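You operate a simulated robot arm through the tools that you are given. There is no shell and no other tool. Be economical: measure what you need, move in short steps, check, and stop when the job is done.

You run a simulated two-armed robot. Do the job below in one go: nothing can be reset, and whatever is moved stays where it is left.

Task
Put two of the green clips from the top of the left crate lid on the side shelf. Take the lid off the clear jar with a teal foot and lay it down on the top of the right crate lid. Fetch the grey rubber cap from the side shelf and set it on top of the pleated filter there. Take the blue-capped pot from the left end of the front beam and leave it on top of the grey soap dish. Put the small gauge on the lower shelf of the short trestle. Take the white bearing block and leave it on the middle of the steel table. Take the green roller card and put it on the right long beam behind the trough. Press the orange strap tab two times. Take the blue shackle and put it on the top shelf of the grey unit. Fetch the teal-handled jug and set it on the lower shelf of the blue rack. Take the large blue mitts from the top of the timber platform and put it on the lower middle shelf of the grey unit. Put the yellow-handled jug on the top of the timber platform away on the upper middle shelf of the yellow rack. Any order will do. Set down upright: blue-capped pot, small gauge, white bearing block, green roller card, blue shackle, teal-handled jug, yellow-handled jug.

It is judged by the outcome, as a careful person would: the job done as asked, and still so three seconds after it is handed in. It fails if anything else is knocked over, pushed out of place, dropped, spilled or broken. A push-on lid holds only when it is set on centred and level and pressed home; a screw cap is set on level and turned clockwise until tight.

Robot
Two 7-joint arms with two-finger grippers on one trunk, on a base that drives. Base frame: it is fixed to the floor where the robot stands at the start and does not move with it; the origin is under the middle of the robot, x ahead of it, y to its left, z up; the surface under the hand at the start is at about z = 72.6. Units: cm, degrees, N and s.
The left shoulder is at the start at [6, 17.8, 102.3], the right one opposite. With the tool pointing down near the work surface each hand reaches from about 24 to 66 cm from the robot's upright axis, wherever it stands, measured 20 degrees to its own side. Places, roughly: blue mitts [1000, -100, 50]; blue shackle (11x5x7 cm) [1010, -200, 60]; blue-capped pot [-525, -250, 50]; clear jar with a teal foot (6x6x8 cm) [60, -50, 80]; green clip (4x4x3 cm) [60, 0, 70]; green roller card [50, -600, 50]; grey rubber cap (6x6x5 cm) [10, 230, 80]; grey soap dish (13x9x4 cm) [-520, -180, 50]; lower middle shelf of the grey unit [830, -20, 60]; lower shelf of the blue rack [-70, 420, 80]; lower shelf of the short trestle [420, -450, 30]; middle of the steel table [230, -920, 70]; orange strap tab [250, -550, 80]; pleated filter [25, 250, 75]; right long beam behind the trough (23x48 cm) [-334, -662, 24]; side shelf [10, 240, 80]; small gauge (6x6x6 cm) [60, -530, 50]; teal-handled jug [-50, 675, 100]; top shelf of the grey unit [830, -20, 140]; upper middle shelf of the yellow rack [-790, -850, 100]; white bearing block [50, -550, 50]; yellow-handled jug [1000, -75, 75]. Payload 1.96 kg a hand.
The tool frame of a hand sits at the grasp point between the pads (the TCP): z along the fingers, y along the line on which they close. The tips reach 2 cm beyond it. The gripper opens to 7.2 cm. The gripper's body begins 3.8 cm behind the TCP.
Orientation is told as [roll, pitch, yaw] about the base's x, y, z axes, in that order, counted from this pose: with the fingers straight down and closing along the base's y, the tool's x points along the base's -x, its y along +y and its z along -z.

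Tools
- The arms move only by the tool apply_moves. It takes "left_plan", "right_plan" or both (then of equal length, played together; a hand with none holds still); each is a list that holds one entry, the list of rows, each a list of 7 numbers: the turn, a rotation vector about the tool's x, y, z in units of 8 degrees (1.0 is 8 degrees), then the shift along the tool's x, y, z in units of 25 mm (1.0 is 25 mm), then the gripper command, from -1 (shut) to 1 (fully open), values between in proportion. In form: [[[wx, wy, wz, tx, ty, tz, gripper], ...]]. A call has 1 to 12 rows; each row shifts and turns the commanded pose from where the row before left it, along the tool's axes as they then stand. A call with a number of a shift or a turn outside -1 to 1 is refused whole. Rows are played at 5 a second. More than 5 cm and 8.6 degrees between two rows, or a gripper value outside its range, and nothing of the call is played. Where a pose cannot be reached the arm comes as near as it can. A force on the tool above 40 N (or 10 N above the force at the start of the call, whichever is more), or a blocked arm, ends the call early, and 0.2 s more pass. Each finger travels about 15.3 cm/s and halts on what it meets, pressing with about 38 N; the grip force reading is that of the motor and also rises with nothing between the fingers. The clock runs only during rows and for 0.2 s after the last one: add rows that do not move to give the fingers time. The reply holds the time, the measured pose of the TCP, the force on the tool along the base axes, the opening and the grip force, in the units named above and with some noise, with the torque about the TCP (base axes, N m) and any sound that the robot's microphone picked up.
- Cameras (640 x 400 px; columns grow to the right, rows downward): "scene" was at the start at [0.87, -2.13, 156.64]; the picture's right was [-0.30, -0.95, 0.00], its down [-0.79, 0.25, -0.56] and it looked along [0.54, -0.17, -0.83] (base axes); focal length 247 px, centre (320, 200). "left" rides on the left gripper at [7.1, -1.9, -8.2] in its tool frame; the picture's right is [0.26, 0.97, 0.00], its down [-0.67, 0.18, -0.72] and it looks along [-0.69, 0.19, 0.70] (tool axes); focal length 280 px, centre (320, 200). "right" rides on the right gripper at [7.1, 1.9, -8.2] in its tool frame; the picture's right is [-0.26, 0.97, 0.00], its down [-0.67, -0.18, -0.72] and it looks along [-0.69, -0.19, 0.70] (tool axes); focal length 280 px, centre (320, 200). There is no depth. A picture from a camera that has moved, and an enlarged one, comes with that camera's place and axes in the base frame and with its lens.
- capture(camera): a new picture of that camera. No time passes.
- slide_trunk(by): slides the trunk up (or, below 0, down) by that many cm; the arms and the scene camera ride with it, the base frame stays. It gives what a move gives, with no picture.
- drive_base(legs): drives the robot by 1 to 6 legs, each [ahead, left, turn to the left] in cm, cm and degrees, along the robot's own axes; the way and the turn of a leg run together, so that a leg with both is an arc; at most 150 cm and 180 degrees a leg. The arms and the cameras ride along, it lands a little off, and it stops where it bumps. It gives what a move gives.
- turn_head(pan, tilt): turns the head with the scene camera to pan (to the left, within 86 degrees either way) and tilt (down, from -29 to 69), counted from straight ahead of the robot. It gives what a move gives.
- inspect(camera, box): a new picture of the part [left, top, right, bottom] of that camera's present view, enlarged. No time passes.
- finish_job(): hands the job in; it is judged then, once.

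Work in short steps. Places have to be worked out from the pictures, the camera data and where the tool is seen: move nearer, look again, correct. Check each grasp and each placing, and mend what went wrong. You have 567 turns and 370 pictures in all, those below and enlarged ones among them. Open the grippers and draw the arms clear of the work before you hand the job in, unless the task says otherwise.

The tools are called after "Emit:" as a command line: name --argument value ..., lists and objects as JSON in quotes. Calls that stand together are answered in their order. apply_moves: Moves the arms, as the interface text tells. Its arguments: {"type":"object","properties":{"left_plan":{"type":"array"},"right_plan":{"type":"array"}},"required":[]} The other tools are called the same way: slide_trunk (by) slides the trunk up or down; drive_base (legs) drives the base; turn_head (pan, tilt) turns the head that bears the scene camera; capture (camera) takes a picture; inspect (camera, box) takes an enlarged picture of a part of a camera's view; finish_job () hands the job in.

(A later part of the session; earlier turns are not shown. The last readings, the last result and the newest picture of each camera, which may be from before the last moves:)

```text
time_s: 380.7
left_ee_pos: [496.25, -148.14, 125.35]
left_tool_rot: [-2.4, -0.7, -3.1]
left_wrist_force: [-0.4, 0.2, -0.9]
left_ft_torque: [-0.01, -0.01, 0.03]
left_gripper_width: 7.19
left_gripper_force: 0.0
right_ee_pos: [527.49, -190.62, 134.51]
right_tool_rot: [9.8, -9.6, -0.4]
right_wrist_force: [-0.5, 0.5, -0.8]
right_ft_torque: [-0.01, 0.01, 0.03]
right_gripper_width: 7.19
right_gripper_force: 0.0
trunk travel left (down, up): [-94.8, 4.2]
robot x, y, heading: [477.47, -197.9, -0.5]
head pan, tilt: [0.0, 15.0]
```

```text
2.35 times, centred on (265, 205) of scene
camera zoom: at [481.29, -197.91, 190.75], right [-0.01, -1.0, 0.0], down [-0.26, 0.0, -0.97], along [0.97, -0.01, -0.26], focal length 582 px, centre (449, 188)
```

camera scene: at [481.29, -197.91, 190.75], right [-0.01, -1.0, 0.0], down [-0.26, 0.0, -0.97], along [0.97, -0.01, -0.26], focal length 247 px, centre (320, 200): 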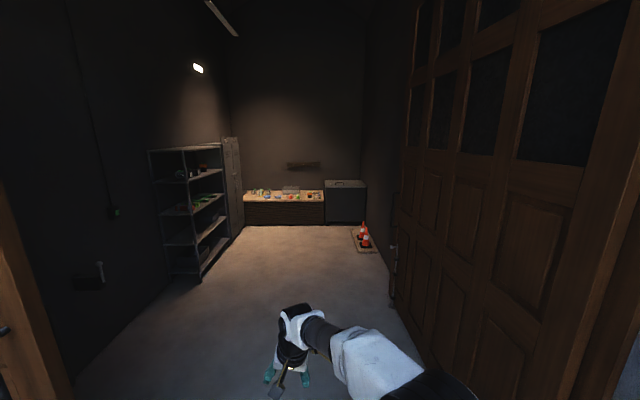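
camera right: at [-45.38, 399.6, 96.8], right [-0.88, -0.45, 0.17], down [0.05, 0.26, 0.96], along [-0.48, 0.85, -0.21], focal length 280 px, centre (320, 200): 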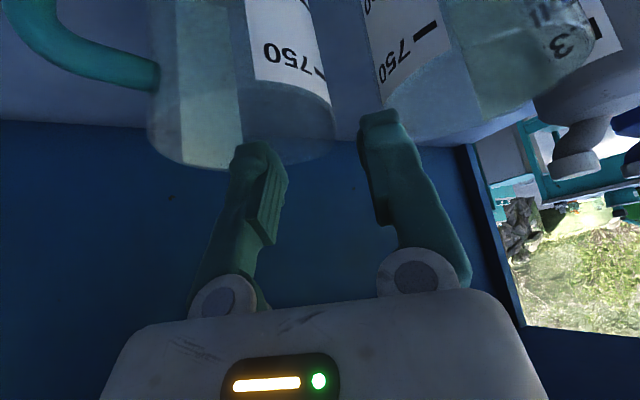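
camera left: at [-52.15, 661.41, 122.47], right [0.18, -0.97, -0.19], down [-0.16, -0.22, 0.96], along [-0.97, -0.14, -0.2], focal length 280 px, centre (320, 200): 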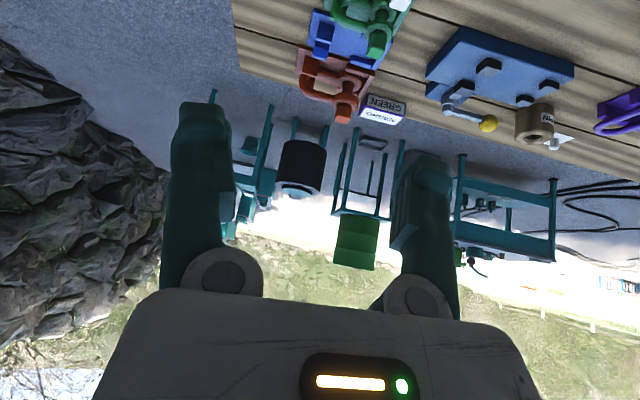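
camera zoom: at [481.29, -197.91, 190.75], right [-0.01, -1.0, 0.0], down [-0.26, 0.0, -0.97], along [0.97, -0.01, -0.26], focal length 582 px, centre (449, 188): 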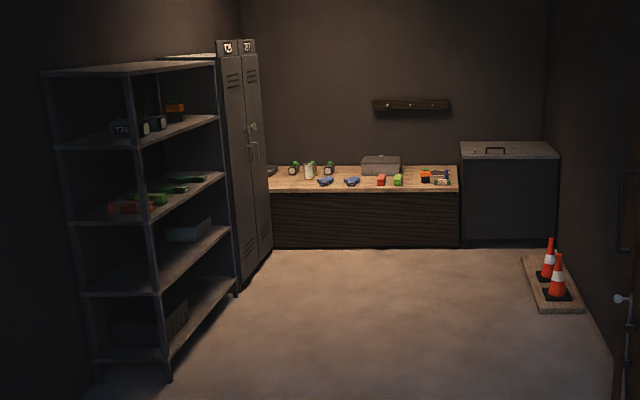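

The grey unit (four shelves: about z 135, 94, 52, 15) has its open front at y≈-43, x 774..881; the timber platform's front is at x≈982 with its top at z≈54. I drive in.

Emit:
drive_base --legs '[[140, 0, 0], [140, 0, 0], [130, 0, 0], [0, 60, 0]]'

Emit:
turn_head --pan 0 --tilt 40

Emit:
capture --camera "scene"

```text
time_s: 403.5
left_ee_pos: [909.05, -90.54, 125.53]
left_tool_rot: [-2.3, -0.6, -2.0]
left_wrist_force: [0.7, 0.1, 0.5]
left_ft_torque: [0.02, 0.01, 0.0]
left_gripper_width: 7.2
left_gripper_force: 0.0
right_ee_pos: [940.98, -132.39, 134.4]
right_tool_rot: [9.8, -9.8, 0.7]
right_wrist_force: [0.3, 0.4, 0.0]
right_ft_torque: [0.02, -0.01, -0.02]
right_gripper_width: 7.17
right_gripper_force: 0.1
trunk travel left (down, up): [-94.8, 4.2]
robot x, y, heading: [891.61, -140.91, 0.4]
head pan, tilt: [0.0, 15.0]
```

```text
time_s: 404.4
left_ee_pos: [908.87, -90.4, 125.41]
left_tool_rot: [-2.3, -0.5, -2.1]
left_wrist_force: [0.8, 0.3, -1.1]
left_ft_torque: [0.02, -0.01, -0.02]
left_gripper_width: 7.19
left_gripper_force: 0.2
right_ee_pos: [941.04, -132.18, 134.53]
right_tool_rot: [9.7, -9.7, 0.7]
right_wrist_force: [-0.6, -0.7, 0.3]
right_ft_torque: [0.0, -0.03, -0.03]
right_gripper_width: 7.22
right_gripper_force: 0.1
trunk travel left (down, up): [-94.8, 4.2]
robot x, y, heading: [891.59, -140.47, 0.2]
head pan, tilt: [0.0, 40.0]
```

```text
243 pictures are left
camera scene: at [894.13, -140.42, 186.8], right [0.01, -1.0, 0.0], down [-0.64, -0.01, -0.77], along [0.77, 0.01, -0.64], focal length 247 px, centre (320, 200)
```

scene: 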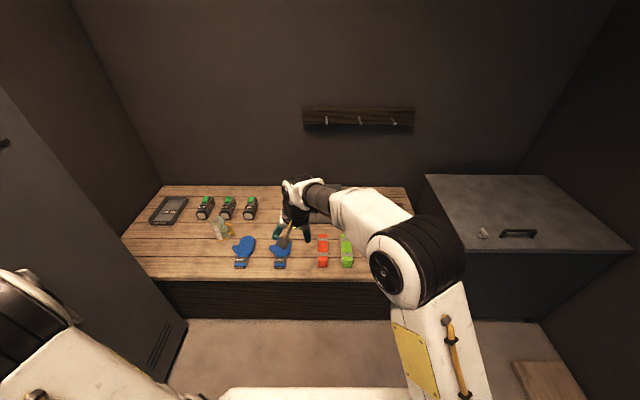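

I move the right arm aside to see the whole platform.

Emit:
apply_moves --right_plan '[[[0, 0, 0, 0.6, -1, 0, 1], [0, 0, 0, 0.6, -1, 0, 1], [0, 0, 0, 0.6, -1, 0, 1], [0, 0, 0, 0.6, -1, 0, 1], [0, 0, 0, 0.6, -1, 0, 1], [0, 0, 0, 0.6, -1, 0, 1], [0, 0, 0, 0.6, -1, 0, 1], [0, 0, 0, 0.6, -1, 0, 1], [0, 0, 0, 0.6, -1, 0, 1], [0, 0, 0, 0.6, -1, 0, 1], [0, 0, 0, 0.6, -1, 0, 1], [0, 0, 0, 0.6, -1, 0, 1]]]'

Emit:
capture --camera "scene"

Emit:
inspect --camera "scene" --box '[120, 180, 300, 280]'

Emit:
inspect --camera "scene" --box '[260, 180, 440, 280]'

```text
time_s: 407.0
left_ee_pos: [908.96, -90.51, 125.48]
left_tool_rot: [-2.3, -0.5, -2.0]
left_wrist_force: [0.4, 0.1, -0.7]
left_ft_torque: [0.03, 0.01, 0.04]
left_gripper_width: 7.22
left_gripper_force: 0.0
right_ee_pos: [924.62, -162.21, 126.47]
right_tool_rot: [9.9, -9.7, 0.7]
right_wrist_force: [0.4, 0.5, -0.6]
right_ft_torque: [0.03, 0.03, -0.02]
right_gripper_width: 7.22
right_gripper_force: 0.0
trunk travel left (down, up): [-94.8, 4.2]
robot x, y, heading: [891.86, -140.73, 0.7]
head pan, tilt: [0.0, 40.0]
```

```text
242 pictures are left
camera scene: at [894.09, -140.6, 186.79], right [0.01, -1.0, 0.0], down [-0.64, -0.01, -0.77], along [0.77, 0.01, -0.64], focal length 247 px, centre (320, 200)
```

scene: 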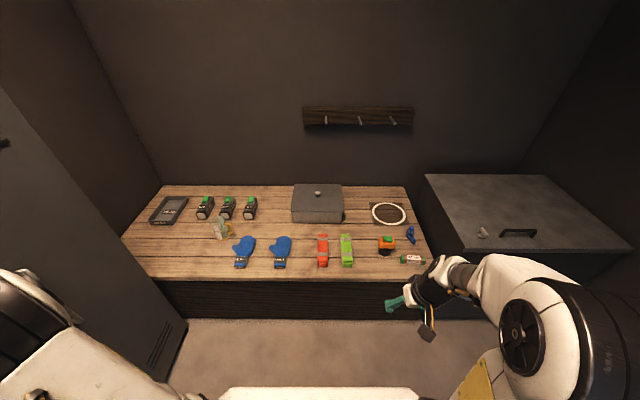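

```text
3.56 times, centred on (210, 230) of scene
camera zoom: at [894.09, -140.6, 186.79], right [0.01, -1.0, 0.0], down [-0.64, -0.01, -0.77], along [0.77, 0.01, -0.64], focal length 879 px, centre (711, 93)
```

zoom: 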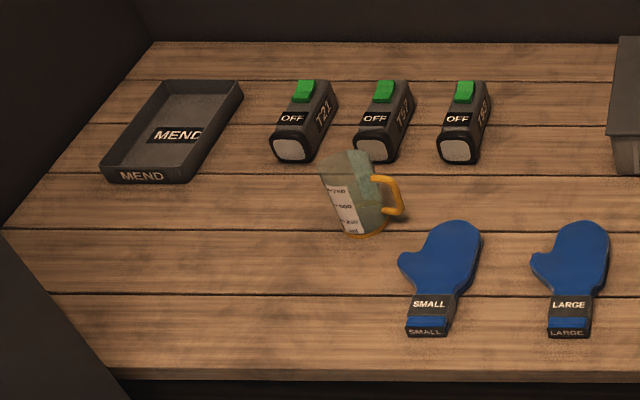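

```text
3.56 times, centred on (350, 230) of scene
camera zoom: at [894.09, -140.6, 186.79], right [0.01, -1.0, 0.0], down [-0.64, -0.01, -0.77], along [0.77, 0.01, -0.64], focal length 879 px, centre (213, 93)
```

zoom: 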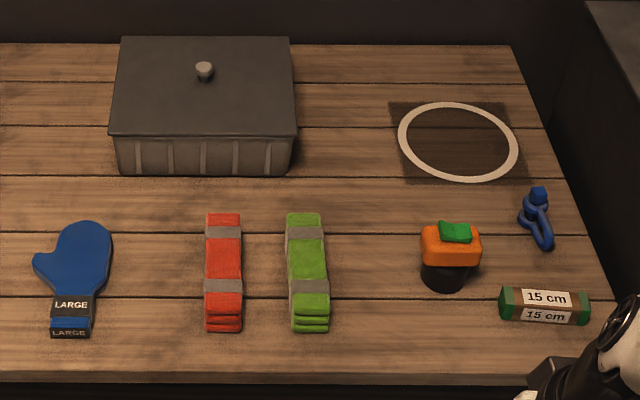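

The mitts are labelled: the right-hand one is LARGE, at about [998, -114]; the blue shackle is near [1013, -203]. I first go for the shackle with the right hand.

Emit:
drive_base --legs '[[0, -45, 0], [58, 0, 0]]'

Emit:
slide_trunk --by -40

Emit:
apply_moves --right_plan '[[[0.6, 0.6, 0, 0, -0.3, 0, 1], [0.6, 0.6, 0, 0, -0.3, 0, 1], [0, 0, 0, -0.3, -0.3, 0, 1], [0, 0, 0, -0.3, 0, 0, 1]]]'

Emit:
capture --camera "right"

Emit:
capture --camera "left"

```text
time_s: 412.6
left_ee_pos: [966.57, -134.26, 125.44]
left_tool_rot: [-2.5, -0.7, -1.5]
left_wrist_force: [-0.1, 0.1, 0.3]
left_ft_torque: [-0.02, -0.03, -0.02]
left_gripper_width: 7.22
left_gripper_force: 0.0
right_ee_pos: [982.74, -205.88, 126.52]
right_tool_rot: [9.9, -9.7, 1.2]
right_wrist_force: [0.0, 0.4, 0.4]
right_ft_torque: [0.0, -0.02, 0.0]
right_gripper_width: 7.23
right_gripper_force: 0.1
trunk travel left (down, up): [-94.8, 4.2]
robot x, y, heading: [949.49, -184.7, 1.2]
head pan, tilt: [0.0, 40.0]
```

```text
time_s: 416.5
left_ee_pos: [966.71, -134.21, 85.46]
left_tool_rot: [-2.5, -0.5, -1.6]
left_wrist_force: [-1.3, 0.5, -0.4]
left_ft_torque: [0.02, 0.01, 0.03]
left_gripper_width: 7.19
left_gripper_force: 0.1
right_ee_pos: [982.91, -205.9, 86.59]
right_tool_rot: [9.9, -9.7, 1.2]
right_wrist_force: [0.4, 0.1, 0.3]
right_ft_torque: [-0.01, 0.0, 0.0]
right_gripper_width: 7.19
right_gripper_force: 0.2
trunk travel left (down, up): [-54.8, 44.2]
robot x, y, heading: [949.55, -184.48, 1.0]
head pan, tilt: [0.0, 40.0]
```

```text
time_s: 417.5
left_ee_pos: [966.78, -134.25, 85.38]
left_tool_rot: [-2.4, -0.6, -1.6]
left_wrist_force: [-0.3, 0.0, 0.1]
left_ft_torque: [0.02, -0.01, 0.02]
left_gripper_width: 7.21
left_gripper_force: 0.0
right_ee_pos: [984.45, -207.94, 86.28]
right_tool_rot: [0.0, -0.1, 2.0]
right_wrist_force: [0.1, -0.5, -0.3]
right_ft_torque: [-0.03, 0.01, -0.03]
right_gripper_width: 7.19
right_gripper_force: 0.0
trunk travel left (down, up): [-54.8, 44.2]
robot x, y, heading: [949.71, -184.72, 0.9]
head pan, tilt: [0.0, 40.0]
```

```text
239 pictures are left
camera right: at [977.38, -206.36, 94.44], right [0.23, 0.97, 0.0], down [0.68, -0.16, 0.72], along [0.7, -0.16, -0.7], focal length 280 px, centre (320, 200)
```

right: 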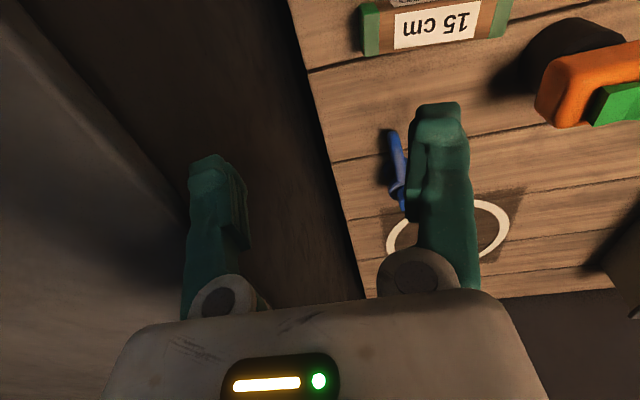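

```text
238 pictures are left
camera left: at [959.55, -135.75, 93.65], right [-0.24, 0.97, -0.04], down [0.67, 0.2, 0.71], along [0.7, 0.14, -0.7], focal length 280 px, centre (320, 200)
```

left: 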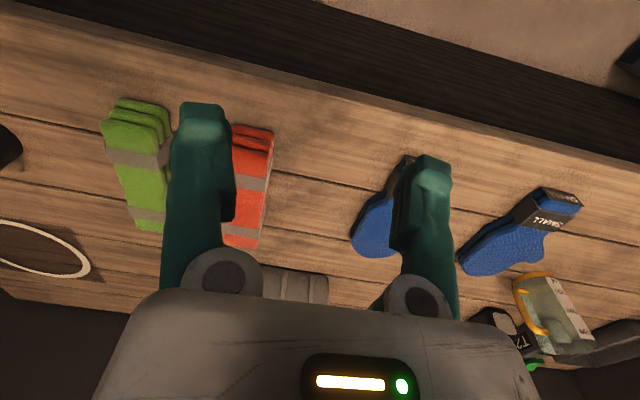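

The shackle is just behind the right finger; the tall grey box is close on the right, so I move the hand left and forward.

Emit:
apply_moves --right_plan '[[[0, 0, 0, 0, 0.8, 0, 1], [0, 0, 0, 0, 0.8, 0, 1], [0, 0, 0, -0.6, 0.6, 0, 1], [0, 0, 0, -0.8, 0, 0, 1], [0, 0, 0, -0.8, 0, 0, 1]]]'

Emit:
capture --camera "right"

Emit:
inspect --camera "scene" --box '[300, 150, 440, 250]'

```text
time_s: 418.7
left_ee_pos: [966.76, -134.31, 85.45]
left_tool_rot: [-2.3, -0.5, -1.5]
left_wrist_force: [0.2, 0.8, 0.5]
left_ft_torque: [-0.02, 0.0, -0.01]
left_gripper_width: 7.19
left_gripper_force: 0.0
right_ee_pos: [989.81, -202.35, 86.33]
right_tool_rot: [0.1, -0.1, 2.0]
right_wrist_force: [0.2, -0.2, 0.2]
right_ft_torque: [0.01, 0.03, 0.04]
right_gripper_width: 7.21
right_gripper_force: 0.0
trunk travel left (down, up): [-54.8, 44.2]
robot x, y, heading: [949.47, -184.32, 1.2]
head pan, tilt: [0.0, 40.0]
```

```text
237 pictures are left
camera right: at [982.7, -200.6, 94.39], right [0.23, 0.97, 0.0], down [0.68, -0.16, 0.72], along [0.7, -0.16, -0.7], focal length 280 px, centre (320, 200)
```

right: 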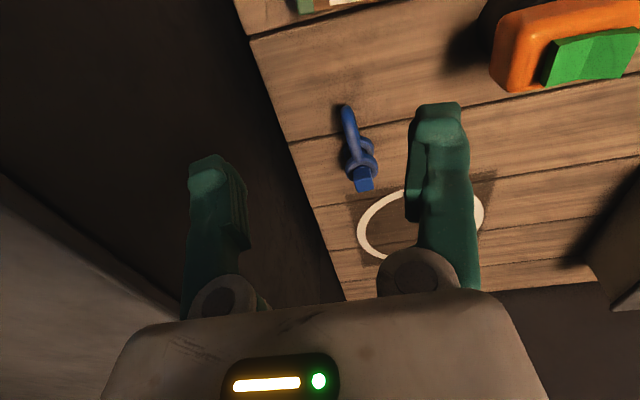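

```text
4.00 times, centred on (370, 200) of scene
camera zoom: at [952.36, -184.49, 146.79], right [0.02, -1.0, 0.0], down [-0.64, -0.01, -0.77], along [0.77, 0.01, -0.64], focal length 989 px, centre (120, 200)
```

zoom: 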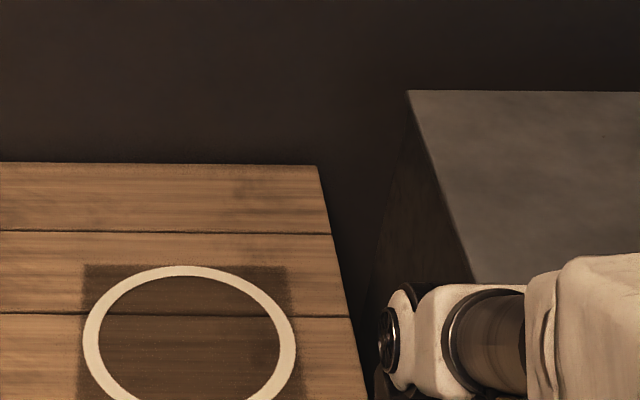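

Emit:
inspect --camera "right" --box '[290, 80, 430, 210]'

```text
3.08 times, centred on (360, 145) of right
camera zoom: at [982.7, -200.6, 94.39], right [0.23, 0.97, 0.0], down [0.68, -0.16, 0.72], along [0.7, -0.16, -0.7], focal length 863 px, centre (197, 369)
```

zoom: 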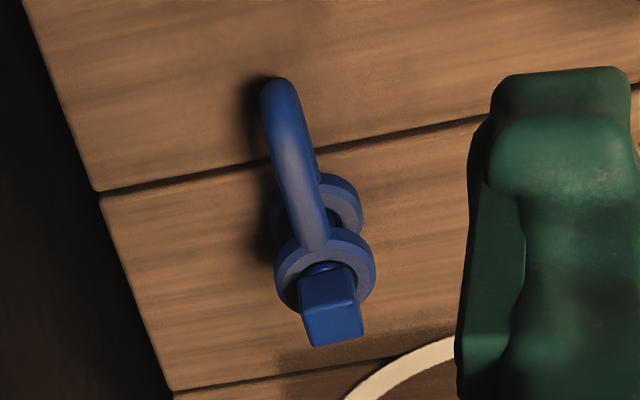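

The shackle stands with its pin vertical: eyes at x≈1011, bow towards me, U plane vertical along x, y≈-200.7. I'll grip its legs at x≈1007. First go above it.

Emit:
apply_moves --right_plan '[[[0, 0, -0.4, -0.87, 0.05, 0.3, 1], [0, 0, 0, -0.87, 0.05, 0.5, 1], [0, 0, 0, -0.87, 0.05, 0.7, 1], [0, 0, 0, -0.87, 0.05, 0.9, 1], [0, 0, 0, -0.87, 0.05, 0.9, 1], [0, 0, 0, -0.87, 0, 0.9, 1], [0, 0, 0, -0.87, 0, 0.9, 1], [0, 0, 0, -0.87, 0, 0.9, 1], [0, 0, 0, 0, 0, 0.9, 1], [0, 0, 0, 0, 0, 0, 1]]]'

Emit:
capture --camera "right"

```text
time_s: 420.9
left_ee_pos: [966.66, -134.35, 85.42]
left_tool_rot: [-2.4, -0.6, -1.5]
left_wrist_force: [0.3, 0.1, -0.2]
left_ft_torque: [0.03, -0.03, 0.0]
left_gripper_width: 7.21
left_gripper_force: 0.0
right_ee_pos: [1007.18, -200.33, 69.03]
right_tool_rot: [0.1, -0.1, 5.3]
right_wrist_force: [0.1, -0.2, 0.9]
right_ft_torque: [0.03, 0.02, -0.03]
right_gripper_width: 7.17
right_gripper_force: 0.0
trunk travel left (down, up): [-54.8, 44.2]
robot x, y, heading: [949.91, -184.45, 1.5]
head pan, tilt: [0.0, 40.0]
```

```text
234 pictures are left
camera right: at [999.97, -199.03, 77.25], right [0.17, 0.98, 0.0], down [0.69, -0.12, 0.72], along [0.71, -0.12, -0.7], focal length 280 px, centre (320, 200)
```

right: 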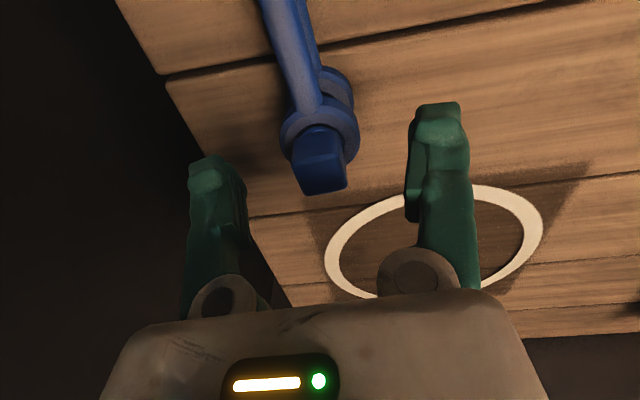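

I adjust by half a centimetre, descend to z 57.3 and grip.

Emit:
apply_moves --right_plan '[[[0, 0, 0, 0.2, -0.24, 0.6, 1], [0, 0, 0, 0, 0, 0.9, 1], [0, 0, 0, 0, 0, 0.9, 1], [0, 0, 0, 0, 0, 0.9, 1], [0, 0, 0, 0, 0, 0.9, 1], [0, 0, 0, 0, 0, 0.45, 1], [0, 0, 0, 0, 0, 0, 1]]]'

Emit:
capture --camera "right"

```text
time_s: 422.0
left_ee_pos: [966.69, -134.34, 85.39]
left_tool_rot: [-2.4, -0.6, -1.6]
left_wrist_force: [0.4, -0.4, 0.3]
left_ft_torque: [0.0, 0.05, 0.01]
left_gripper_width: 7.2
left_gripper_force: 0.1
right_ee_pos: [1007.25, -200.9, 61.12]
right_tool_rot: [0.0, -1.3, 5.2]
right_wrist_force: [-6.5, 2.2, 22.1]
right_ft_torque: [-0.07, -0.85, 0.09]
right_gripper_width: 7.2
right_gripper_force: 0.0
trunk travel left (down, up): [-54.8, 44.2]
robot x, y, heading: [949.77, -184.61, 0.8]
head pan, tilt: [0.0, 40.0]
stopped in row 5 (right hand): the force on the tool passed its limit at 60 N (the readings are from after the stop); the commanded pose is now the measured one
```

```text
233 pictures are left
camera right: at [999.99, -199.52, 69.1], right [0.17, 0.98, 0.01], down [0.67, -0.12, 0.73], along [0.72, -0.12, -0.68], focal length 280 px, centre (320, 200)
```

right: 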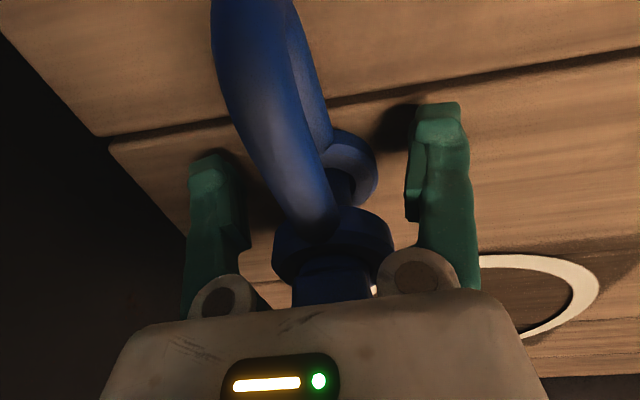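

The palm touched the pin head (the platform top is near z 57). I rise, shift 1.6 cm toward the bow, and go down beside the head.

Emit:
apply_moves --right_plan '[[[0, 0, 0, 0, 0, -0.6, 1], [0, 0.15, 0, 0.35, 0, 0, 1], [0, 0, 0, 0.3, 0, 0, 1], [0, 0, 0, 0, 0, 0.5, 1], [0, 0, 0, 0, 0, 0.3, 1], [0, 0, 0, 0, 0, 0.2, 1], [0, 0, 0, 0, 0, 0, 1]]]'

Emit:
capture --camera "right"

```text
time_s: 423.2
left_ee_pos: [966.51, -134.41, 85.53]
left_tool_rot: [-2.5, -0.9, -1.6]
left_wrist_force: [0.2, -0.1, -0.3]
left_ft_torque: [0.03, 0.01, 0.01]
left_gripper_width: 7.2
left_gripper_force: 0.1
right_ee_pos: [1005.95, -200.99, 61.05]
right_tool_rot: [-0.1, -0.8, 5.2]
right_wrist_force: [-13.7, 0.1, 34.4]
right_ft_torque: [0.12, -1.53, 0.07]
right_gripper_width: 7.19
right_gripper_force: 0.1
trunk travel left (down, up): [-54.8, 44.2]
robot x, y, heading: [950.11, -184.53, 1.0]
head pan, tilt: [0.0, 40.0]
stopped in row 6 (right hand): the force on the tool passed its limit at 48 N (the readings are from after the stop); the commanded pose is now the measured one
```

```text
232 pictures are left
camera right: at [998.7, -199.67, 69.17], right [0.18, 0.98, 0.0], down [0.68, -0.12, 0.73], along [0.71, -0.13, -0.69], focal length 280 px, centre (320, 200)
```

right: 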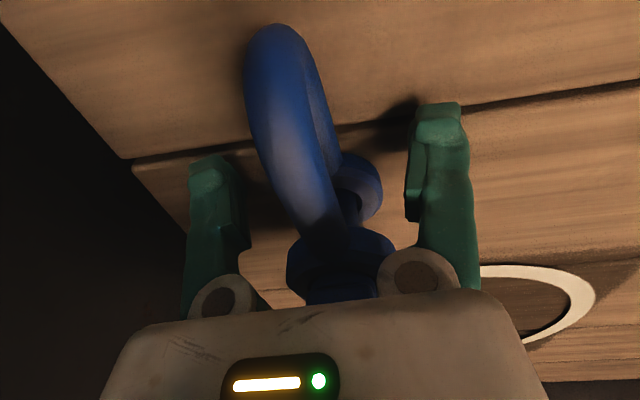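

Still touching the head. I rise and shift another 1.3 cm back.

Emit:
apply_moves --right_plan '[[[0, 0, 0, 0, 0, -0.5, 1], [0, 0.1, 0, 0.3, 0, 0, 1], [0, 0, 0, 0.3, 0, 0, 1], [0, 0, 0, 0, 0, 0.5, 1], [0, 0, 0, 0, 0, 0.2, 1], [0, 0, 0, 0, 0, 0.2, 1], [0, 0, 0, 0, 0, 0, 1]]]'

Emit:
capture --camera "right"

```text
time_s: 424.4
left_ee_pos: [966.47, -134.19, 85.49]
left_tool_rot: [-2.5, -0.8, -1.7]
left_wrist_force: [-0.1, 0.0, 0.7]
left_ft_torque: [-0.02, 0.01, -0.02]
left_gripper_width: 7.21
left_gripper_force: 0.1
right_ee_pos: [1004.98, -201.01, 61.09]
right_tool_rot: [-0.3, -0.6, 5.0]
right_wrist_force: [-13.5, 0.6, 34.2]
right_ft_torque: [0.16, -1.91, 0.11]
right_gripper_width: 7.24
right_gripper_force: 0.0
trunk travel left (down, up): [-54.8, 44.2]
robot x, y, heading: [949.96, -184.38, 0.8]
head pan, tilt: [0.0, 40.0]
stopped in row 5 (right hand): the force on the tool passed its limit at 52 N (the readings are from after the stop); the commanded pose is now the measured one
```

```text
231 pictures are left
camera right: at [997.54, -199.8, 69.19], right [0.18, 0.98, 0.0], down [0.68, -0.12, 0.72], along [0.71, -0.13, -0.69], focal length 280 px, centre (320, 200)
```

right: 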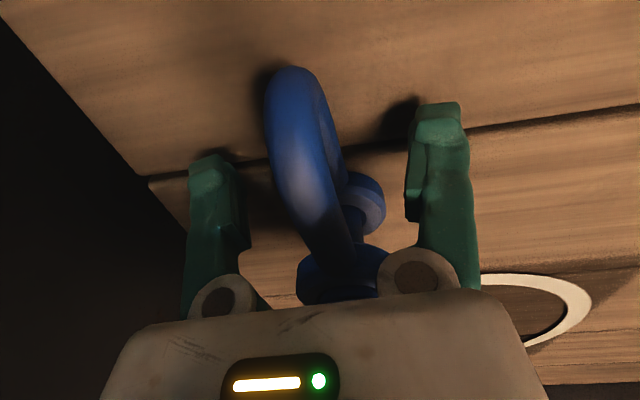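

It always stops at the same height, TCP z 61.1, so the palm limit is the pin head. That still gives a grip on the upper leg. I rise 0.5 cm, move forward to x≈1007 and close.

Emit:
apply_moves --right_plan '[[[0, 0, 0, 0, 0, -0.25, 1], [0, 0.05, 0, -0.4, 0, 0, 1], [0, 0, 0, -0.4, 0, 0, 1], [0, 0, 0, 0, 0, 0, 0], [0, 0, 0, 0, 0, 0, -1], [0, 0, 0, 0, 0, 0, -1], [0, 0, 0, 0, 0, 0, -1]]]'

Emit:
capture --camera "right"

```text
time_s: 426.0
left_ee_pos: [966.43, -134.23, 85.58]
left_tool_rot: [-2.3, -0.8, -1.7]
left_wrist_force: [-0.7, 1.2, 0.5]
left_ft_torque: [-0.01, 0.02, 0.0]
left_gripper_width: 7.22
left_gripper_force: 0.0
right_ee_pos: [1006.57, -200.92, 61.59]
right_tool_rot: [-0.2, 0.0, 5.0]
right_wrist_force: [-8.1, -0.9, 26.8]
right_ft_torque: [0.49, -1.16, 0.03]
right_gripper_width: 1.36
right_gripper_force: 38.0
trunk travel left (down, up): [-54.8, 44.2]
robot x, y, heading: [949.57, -184.5, 0.9]
head pan, tilt: [0.0, 40.0]
```

```text
230 pictures are left
camera right: at [999.5, -199.64, 69.69], right [0.18, 0.98, 0.0], down [0.69, -0.12, 0.72], along [0.7, -0.13, -0.7], focal length 280 px, centre (320, 200)
```

right: 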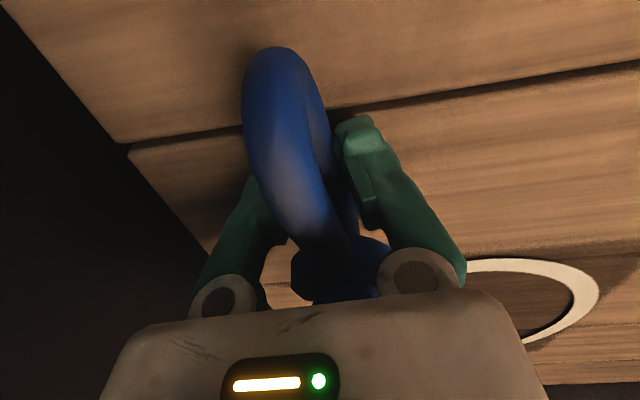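

Gripped on the leg (1.36 cm). I lift.

Emit:
apply_moves --right_plan '[[[0, 0, 0, 0, 0, -0.2, -1], [0, 0, 0, 0, 0, -0.4, -1], [0, 0, 0, 0, 0, -0.6, -1], [0, 0, 0, 0, 0, 0, -1]]]'

Emit:
capture --camera "right"

```text
time_s: 427.0
left_ee_pos: [966.95, -134.32, 85.51]
left_tool_rot: [-2.4, -0.6, -1.5]
left_wrist_force: [0.0, -0.7, 0.3]
left_ft_torque: [0.0, 0.01, -0.06]
left_gripper_width: 7.23
left_gripper_force: 0.0
right_ee_pos: [1006.87, -201.02, 64.12]
right_tool_rot: [0.0, 0.3, 5.0]
right_wrist_force: [0.6, 0.2, -5.8]
right_ft_torque: [0.0, 0.09, 0.01]
right_gripper_width: 1.36
right_gripper_force: 38.0
trunk travel left (down, up): [-54.8, 44.2]
robot x, y, heading: [950.04, -184.43, 1.0]
head pan, tilt: [0.0, 40.0]
```

```text
229 pictures are left
camera right: at [999.73, -199.74, 72.33], right [0.18, 0.98, 0.0], down [0.69, -0.12, 0.71], along [0.7, -0.13, -0.7], focal length 280 px, centre (320, 200)
```

right: 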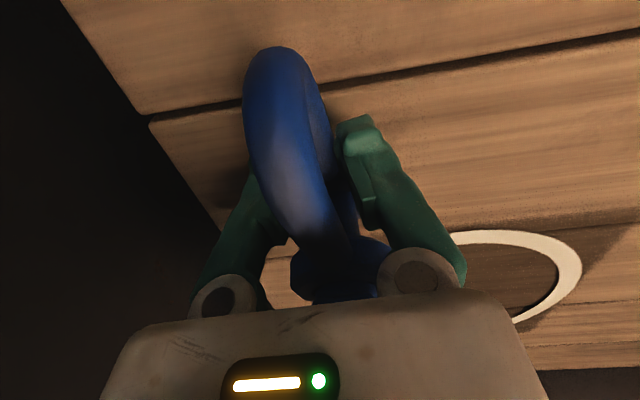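

It hangs level, about 6 N. I raise it, draw it back, and drive left for the mitts.

Emit:
apply_moves --right_plan '[[[0, 0, 0, 0, 0, -0.9, -1], [0, 0, 0, 0, 0, -0.9, -1], [0, 0, 0, 0.5, 0, -0.9, -1], [0, 0, 0, 0.8, 0, -0.9, -1], [0, 0, 0, 0.8, 0, -0.9, -1], [0, 0, 0, 0.8, 0, -0.9, -1], [0, 0, 0, 0.8, 0, -0.9, -1], [0, 0, 0, 0.8, 0, -0.9, -1], [0, 0, 0, 0.8, 0, -0.9, -1], [0, 0, 0, 0.8, 0, 0, -1]]]'

Emit:
drive_base --legs '[[0, 56, 0]]'

Emit:
capture --camera "left"

Emit:
capture --camera "scene"

```text
time_s: 429.2
left_ee_pos: [966.91, -134.29, 85.59]
left_tool_rot: [-2.3, -0.6, -1.6]
left_wrist_force: [0.1, 0.0, -0.4]
left_ft_torque: [-0.02, -0.05, 0.03]
left_gripper_width: 7.2
left_gripper_force: 0.1
right_ee_pos: [991.76, -202.43, 84.61]
right_tool_rot: [-0.2, 0.3, 5.0]
right_wrist_force: [-0.6, 0.3, -6.2]
right_ft_torque: [0.0, 0.09, -0.03]
right_gripper_width: 1.38
right_gripper_force: 38.1
trunk travel left (down, up): [-54.8, 44.2]
robot x, y, heading: [950.34, -184.39, 0.8]
head pan, tilt: [0.0, 40.0]
```

```text
time_s: 432.4
left_ee_pos: [965.47, -79.05, 85.43]
left_tool_rot: [-2.4, -0.6, -1.4]
left_wrist_force: [-0.2, 0.2, -0.2]
left_ft_torque: [-0.01, 0.01, -0.01]
left_gripper_width: 7.2
left_gripper_force: 0.0
right_ee_pos: [990.81, -146.83, 84.64]
right_tool_rot: [-0.1, 0.3, 5.3]
right_wrist_force: [0.1, 1.1, -5.1]
right_ft_torque: [-0.02, 0.1, 0.01]
right_gripper_width: 1.4
right_gripper_force: 38.0
trunk travel left (down, up): [-54.8, 44.2]
robot x, y, heading: [948.5, -129.28, 1.3]
head pan, tilt: [0.0, 40.0]
```

```text
228 pictures are left
camera left: at [958.4, -80.52, 93.64], right [-0.24, 0.97, -0.04], down [0.67, 0.2, 0.71], along [0.7, 0.14, -0.7], focal length 280 px, centre (320, 200)
```

left: 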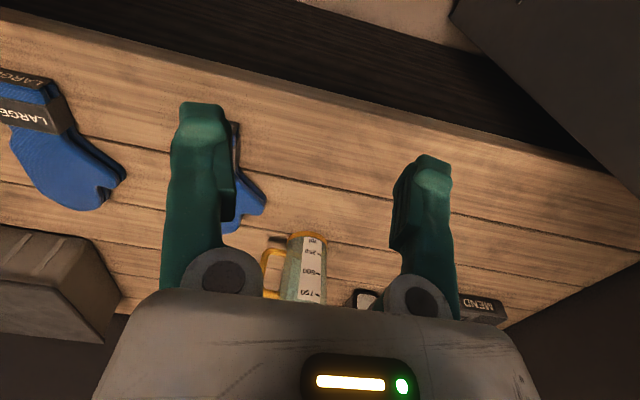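

```text
227 pictures are left
camera scene: at [951.31, -129.26, 146.79], right [0.02, -1.0, 0.0], down [-0.64, -0.01, -0.77], along [0.77, 0.02, -0.64], focal length 247 px, centre (320, 200)
```

scene: 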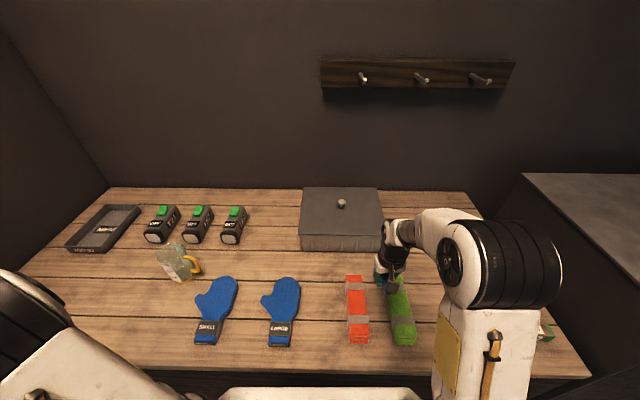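

I bring the left hand over the LARGE mitt to see its dimensions closely.

Emit:
apply_moves --left_plan '[[[0.3, 0, 0, -0.3, -0.9, 0, 1], [0, 0, 0, -0.3, -0.9, 0, 1], [0, 0, 0, -0.3, -0.9, 0, 1], [0, 0, 0, -0.3, -0.9, 0, 1], [0, 0, 0, -0.3, -0.9, 0, 1], [0, 0, 0, -0.3, -0.9, 0, 1], [0, 0, 0, -0.3, -0.9, 0, 1], [0, 0, 0, -0.3, -0.9, 0, 1], [0, 0, 0, -0.3, -0.9, 0, 1], [0, 0, 0, -0.3, -0.9, 0, 1], [0, 0, 0, -0.3, -0.9, 0, 1], [0, 0, 0, -0.3, -0.9, 0, 1]]]'

Emit:
capture --camera "left"

```text
time_s: 435.0
left_ee_pos: [975.7, -105.04, 88.42]
left_tool_rot: [-4.8, -0.4, -1.4]
left_wrist_force: [0.6, -0.9, 0.0]
left_ft_torque: [-0.02, -0.02, 0.01]
left_gripper_width: 7.22
left_gripper_force: 0.0
left hand out of reach, approached as far as the arm can: row 9, 10, 11
right_ee_pos: [990.9, -146.92, 84.65]
right_tool_rot: [-0.2, 0.2, 5.4]
right_wrist_force: [-0.4, -0.7, -5.9]
right_ft_torque: [-0.03, 0.09, 0.02]
right_gripper_width: 1.36
right_gripper_force: 38.2
trunk travel left (down, up): [-54.8, 44.2]
robot x, y, heading: [948.51, -129.32, 1.1]
head pan, tilt: [0.0, 40.0]
```

```text
226 pictures are left
camera left: at [968.64, -106.22, 96.69], right [-0.24, 0.97, -0.08], down [0.67, 0.23, 0.7], along [0.7, 0.11, -0.71], focal length 280 px, centre (320, 200)
```

left: 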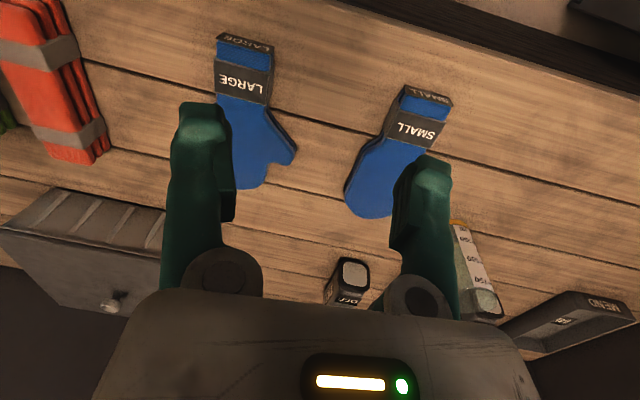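

Emit:
apply_moves --left_plan '[[[-0.6, 0, 0, -0.5, -0.5, 0.6, 1], [0, 0, 0, -0.8, -0.7, 0.8, 1], [0, 0, 0, -0.8, -0.7, 0.8, 1], [0, 0, 0, -0.6, -0.7, 0.8, 1], [0, 0, 0, 0, -0.7, 0.8, 1], [0, 0, 0, 0, 0, 0.8, 1], [0, 0, 0, 0, 0, 0, 1]]]'

Emit:
capture --camera "left"

```text
time_s: 436.6
left_ee_pos: [982.34, -113.68, 76.59]
left_tool_rot: [0.0, -0.6, -1.4]
left_wrist_force: [0.1, 0.0, -0.4]
left_ft_torque: [0.0, 0.02, 0.0]
left_gripper_width: 7.2
left_gripper_force: 0.1
right_ee_pos: [990.92, -146.86, 84.7]
right_tool_rot: [-0.1, 0.3, 5.3]
right_wrist_force: [0.7, -0.4, -6.2]
right_ft_torque: [-0.03, 0.07, -0.01]
right_gripper_width: 1.38
right_gripper_force: 37.9
trunk travel left (down, up): [-54.8, 44.2]
robot x, y, heading: [948.61, -129.52, 1.0]
head pan, tilt: [0.0, 40.0]
```

```text
225 pictures are left
camera left: at [975.19, -115.58, 84.9], right [-0.24, 0.97, 0.0], down [0.67, 0.17, 0.72], along [0.7, 0.17, -0.69], focal length 280 px, centre (320, 200)
```

left: 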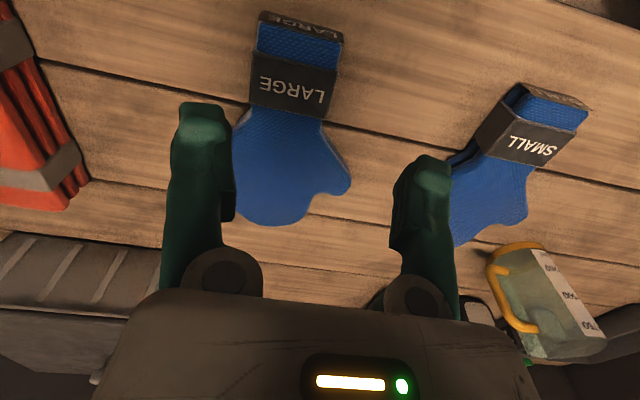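

Emit:
inspect --camera "left" --box '[220, 0, 380, 240]'

Emit:
inspect --camera "scene" --box '[180, 260, 320, 360]'

```text
1.67 times, centred on (300, 120) of left
camera zoom: at [975.19, -115.58, 84.9], right [-0.24, 0.97, 0.0], down [0.67, 0.17, 0.72], along [0.7, 0.17, -0.69], focal length 467 px, centre (353, 333)
```

zoom: 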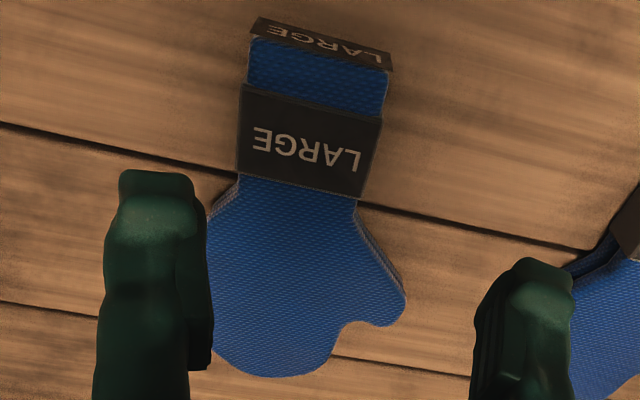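

```text
4.00 times, centred on (250, 310) of scene
camera zoom: at [951.27, -129.35, 146.79], right [0.02, -1.0, 0.0], down [-0.64, -0.01, -0.77], along [0.77, 0.02, -0.64], focal length 989 px, centre (600, -240)
```

zoom: 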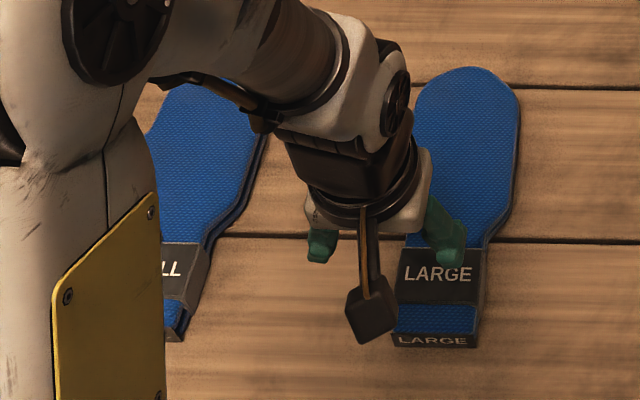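

The mitts are a labelled pair about 7 cm wide at the cuff; the blue strip between the dark bands (x≈984.3, y≈-114.8) looks about 6.8 cm wide, just within the gripper. I align above it and compare against the finger gap.

Emit:
apply_moves --left_plan '[[[0, 0, -0.5, -0.4, -0.22, 0.5, 1], [0, 0, 0, -0.4, -0.22, 0.9, 1], [0, 0, 0, 0, 0, 0.9, 1], [0, 0, 0, 0, 0, 0.9, 1], [0, 0, 0, 0, 0, 0.9, 1], [0, 0, 0, 0, 0, 0.6, 1], [0, 0, 0, 0, 0, 0, 1]]]'

Emit:
capture --camera "left"

Emit:
inspect --camera "scene" --box '[210, 280, 340, 380]'

```text
time_s: 438.2
left_ee_pos: [984.31, -114.79, 65.12]
left_tool_rot: [0.0, -0.6, 2.7]
left_wrist_force: [0.2, -0.5, -0.2]
left_ft_torque: [-0.04, 0.0, -0.02]
left_gripper_width: 7.22
left_gripper_force: 0.1
right_ee_pos: [990.89, -146.9, 84.68]
right_tool_rot: [-0.1, 0.2, 5.2]
right_wrist_force: [-0.1, 0.0, -5.0]
right_ft_torque: [0.01, 0.08, -0.02]
right_gripper_width: 1.36
right_gripper_force: 37.7
trunk travel left (down, up): [-54.8, 44.2]
robot x, y, heading: [948.15, -129.4, 1.3]
head pan, tilt: [0.0, 40.0]
```

```text
222 pictures are left
camera left: at [977.33, -117.04, 73.31], right [-0.31, 0.95, 0.0], down [0.66, 0.21, 0.72], along [0.69, 0.22, -0.69], focal length 280 px, centre (320, 200)
```

left: 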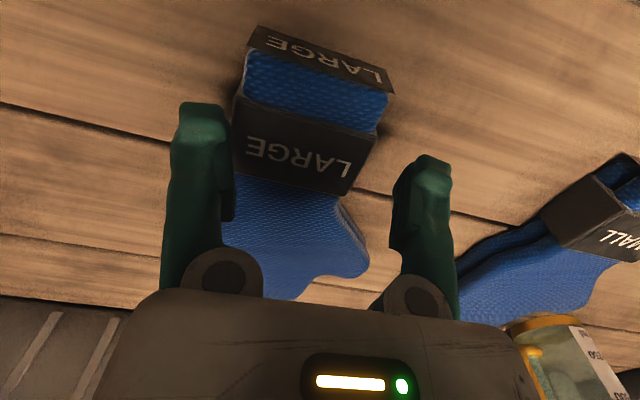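

```text
4.00 times, centred on (275, 330) of scene
camera zoom: at [951.3, -129.33, 146.79], right [0.02, -1.0, 0.0], down [-0.64, -0.01, -0.77], along [0.77, 0.02, -0.64], focal length 989 px, centre (500, -320)
```

zoom: 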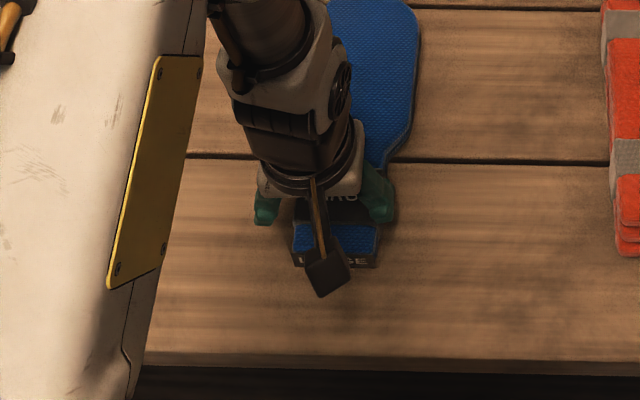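

Strip centre [983.3, -115.2], about 7.0 wide, turned 5.7 degrees. I fine-align and descend slowly, watching force.

Emit:
apply_moves --left_plan '[[[0, 0, -0.37, 0.4, -0.16, 0, 1], [0, 0, 0, 0, 0, 0.4, 1], [0, 0, 0, 0, 0, 0.3, 1], [0, 0, 0, 0, 0, 0.2, 1], [0, 0, 0, 0, 0, 0.2, 1], [0, 0, 0, 0, 0, 0, 1]]]'

Emit:
capture --camera "left"

```text
time_s: 439.6
left_ee_pos: [983.4, -115.02, 62.44]
left_tool_rot: [0.1, -0.6, 5.7]
left_wrist_force: [0.5, 0.7, 0.1]
left_ft_torque: [0.04, 0.0, 0.04]
left_gripper_width: 7.22
left_gripper_force: 0.0
right_ee_pos: [990.91, -146.89, 84.54]
right_tool_rot: [-0.1, 0.3, 5.3]
right_wrist_force: [-0.1, -0.7, -6.1]
right_ft_torque: [-0.03, 0.03, 0.05]
right_gripper_width: 1.37
right_gripper_force: 37.8
trunk travel left (down, up): [-54.8, 44.2]
robot x, y, heading: [948.99, -129.33, 1.3]
head pan, tilt: [0.0, 40.0]
```

```text
220 pictures are left
camera left: at [976.59, -117.78, 70.5], right [-0.36, 0.93, 0.0], down [0.65, 0.25, 0.72], along [0.68, 0.25, -0.69], focal length 280 px, centre (320, 200)
```

left: 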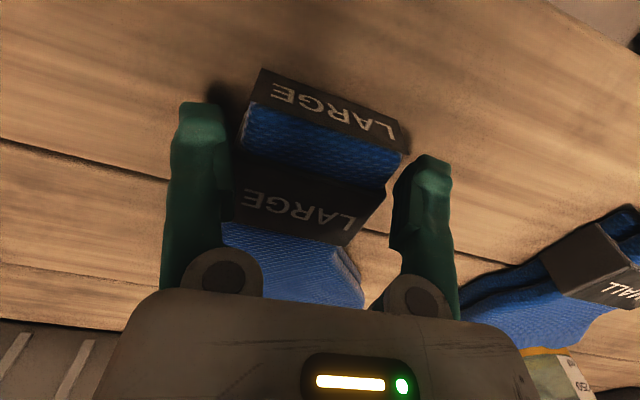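

The strip fits between the fingers with a small gap each side. I continue down.

Emit:
apply_moves --left_plan '[[[0, 0, 0, 0, 0, 0.2, 1], [0, 0, 0, 0, 0, 0.2, 1], [0, 0, 0, 0, 0, 0.2, 1], [0, 0, 0, 0, 0, 0.2, 1], [0, 0, 0, 0, 0, 0, 1]]]'

Emit:
capture --camera "left"

```text
time_s: 440.1
left_ee_pos: [983.52, -115.17, 61.96]
left_tool_rot: [0.0, -1.0, 5.5]
left_wrist_force: [-7.4, 1.1, 34.1]
left_ft_torque: [0.07, 0.11, -0.4]
left_gripper_width: 7.22
left_gripper_force: 0.2
right_ee_pos: [990.59, -146.88, 84.69]
right_tool_rot: [-0.1, 0.3, 5.3]
right_wrist_force: [0.3, -0.2, -6.1]
right_ft_torque: [0.02, 0.11, 0.02]
right_gripper_width: 1.39
right_gripper_force: 38.3
trunk travel left (down, up): [-54.8, 44.2]
robot x, y, heading: [948.95, -129.41, 1.3]
head pan, tilt: [0.0, 40.0]
stopped in row 2 (left hand): the force on the tool passed its limit at 50 N (the readings are from after the stop); the commanded pose is now the measured one
```

```text
219 pictures are left
camera left: at [976.59, -117.79, 70.11], right [-0.35, 0.94, 0.0], down [0.64, 0.25, 0.73], along [0.68, 0.25, -0.69], focal length 280 px, centre (320, 200)
```

left: 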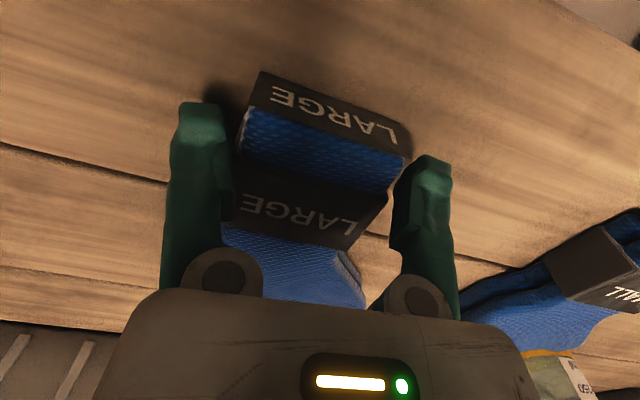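

Both fingertips land on the cuff's bands, so it is a bit too wide to straddle. Instead I will slide the mitts towards me from their far end until the cuff overhangs the platform edge, then grip them flat. I raise the left hand and go beyond the mitt's tip with half-open fingers.

Emit:
apply_moves --left_plan '[[[0, 0, 0, 0, 0, -0.8, 0.1], [0, 0, 0.3, 0, 0, -0.9, 0.1], [0, 0, 0.3, -0.6, 0, -0.9, 0.1], [0, 0, 0, -0.9, 0, 0, 0.1], [0, 0, 0, -0.9, 0, 0, 0.1], [0, 0, 0, -0.9, 0, 0, 0.1], [0, 0, 0, -0.9, 0, 0, 0.1], [0, 0, 0, -0.9, 0, 0, 0.1], [0, 0, 0, -0.9, 0, 0, 0.1], [0, 0, 0, -0.9, 0, 0, 0.1], [0, 0, 0, -0.9, 0, 0, 0.1], [0, 0, 0, -0.9, 0, 0, 0.1]]]'

Emit:
apply_moves --left_plan '[[[0, 0, 0, -0.9, 0, 0, 0.1], [0, 0, 0, -0.9, 0, 0, 0.1], [0, 0, 0, -0.5, 0, 0, 0.1], [0, 0, 0, 0, 0, 0, 0.1]]]'

Emit:
capture --camera "left"

Emit:
capture --camera "scene"

```text
time_s: 442.7
left_ee_pos: [1005.33, -114.9, 68.52]
left_tool_rot: [0.1, -0.7, 0.8]
left_wrist_force: [-1.1, 1.7, -2.5]
left_ft_torque: [0.07, 0.39, -0.05]
left_gripper_width: 7.13
left_gripper_force: 38.4
right_ee_pos: [990.84, -146.92, 84.6]
right_tool_rot: [-0.1, 0.3, 5.3]
right_wrist_force: [0.5, -0.1, -6.0]
right_ft_torque: [0.0, 0.11, 0.01]
right_gripper_width: 1.4
right_gripper_force: 38.5
trunk travel left (down, up): [-54.8, 44.2]
robot x, y, heading: [948.65, -129.2, 1.0]
head pan, tilt: [0.0, 40.0]
heard: snap
```

```text
time_s: 443.7
left_ee_pos: [1009.64, -114.8, 68.63]
left_tool_rot: [0.0, -1.2, 0.8]
left_wrist_force: [-1.4, -0.8, -1.0]
left_ft_torque: [-0.02, 0.21, -0.21]
left_gripper_width: 7.1
left_gripper_force: 37.9
left hand out of reach, approached as far as the arm can: row 3
right_ee_pos: [990.86, -146.93, 84.57]
right_tool_rot: [-0.1, 0.2, 5.3]
right_wrist_force: [0.0, -0.7, -4.7]
right_ft_torque: [-0.02, 0.06, -0.02]
right_gripper_width: 1.35
right_gripper_force: 38.3
trunk travel left (down, up): [-54.8, 44.2]
robot x, y, heading: [948.6, -129.41, 1.3]
head pan, tilt: [0.0, 40.0]
heard: snap
```

```text
218 pictures are left
camera left: at [1002.52, -116.82, 76.66], right [-0.27, 0.96, 0.0], down [0.66, 0.19, 0.73], along [0.7, 0.2, -0.69], focal length 280 px, centre (320, 200)
```

left: 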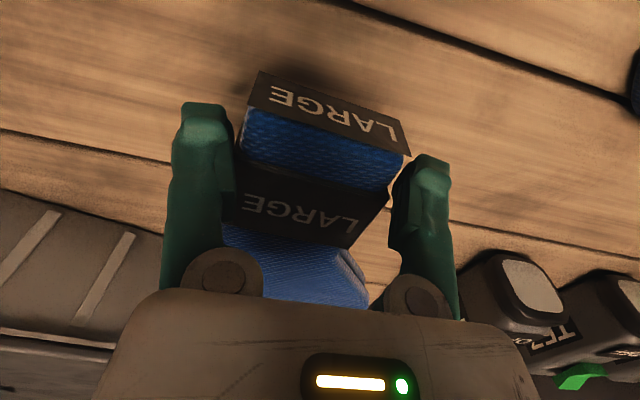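

```text
217 pictures are left
camera scene: at [951.33, -129.33, 146.79], right [0.02, -1.0, 0.0], down [-0.64, -0.01, -0.77], along [0.77, 0.02, -0.64], focal length 247 px, centre (320, 200)
```

scene: 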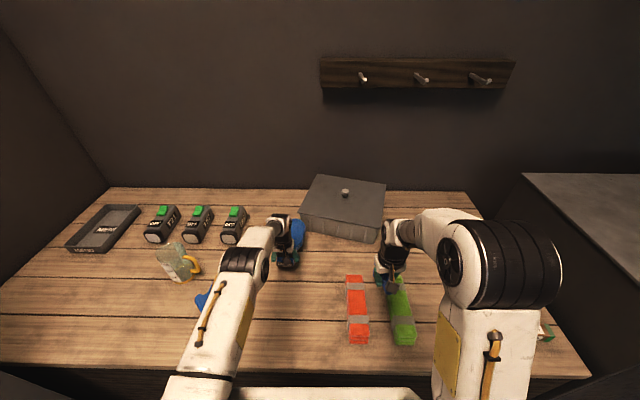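

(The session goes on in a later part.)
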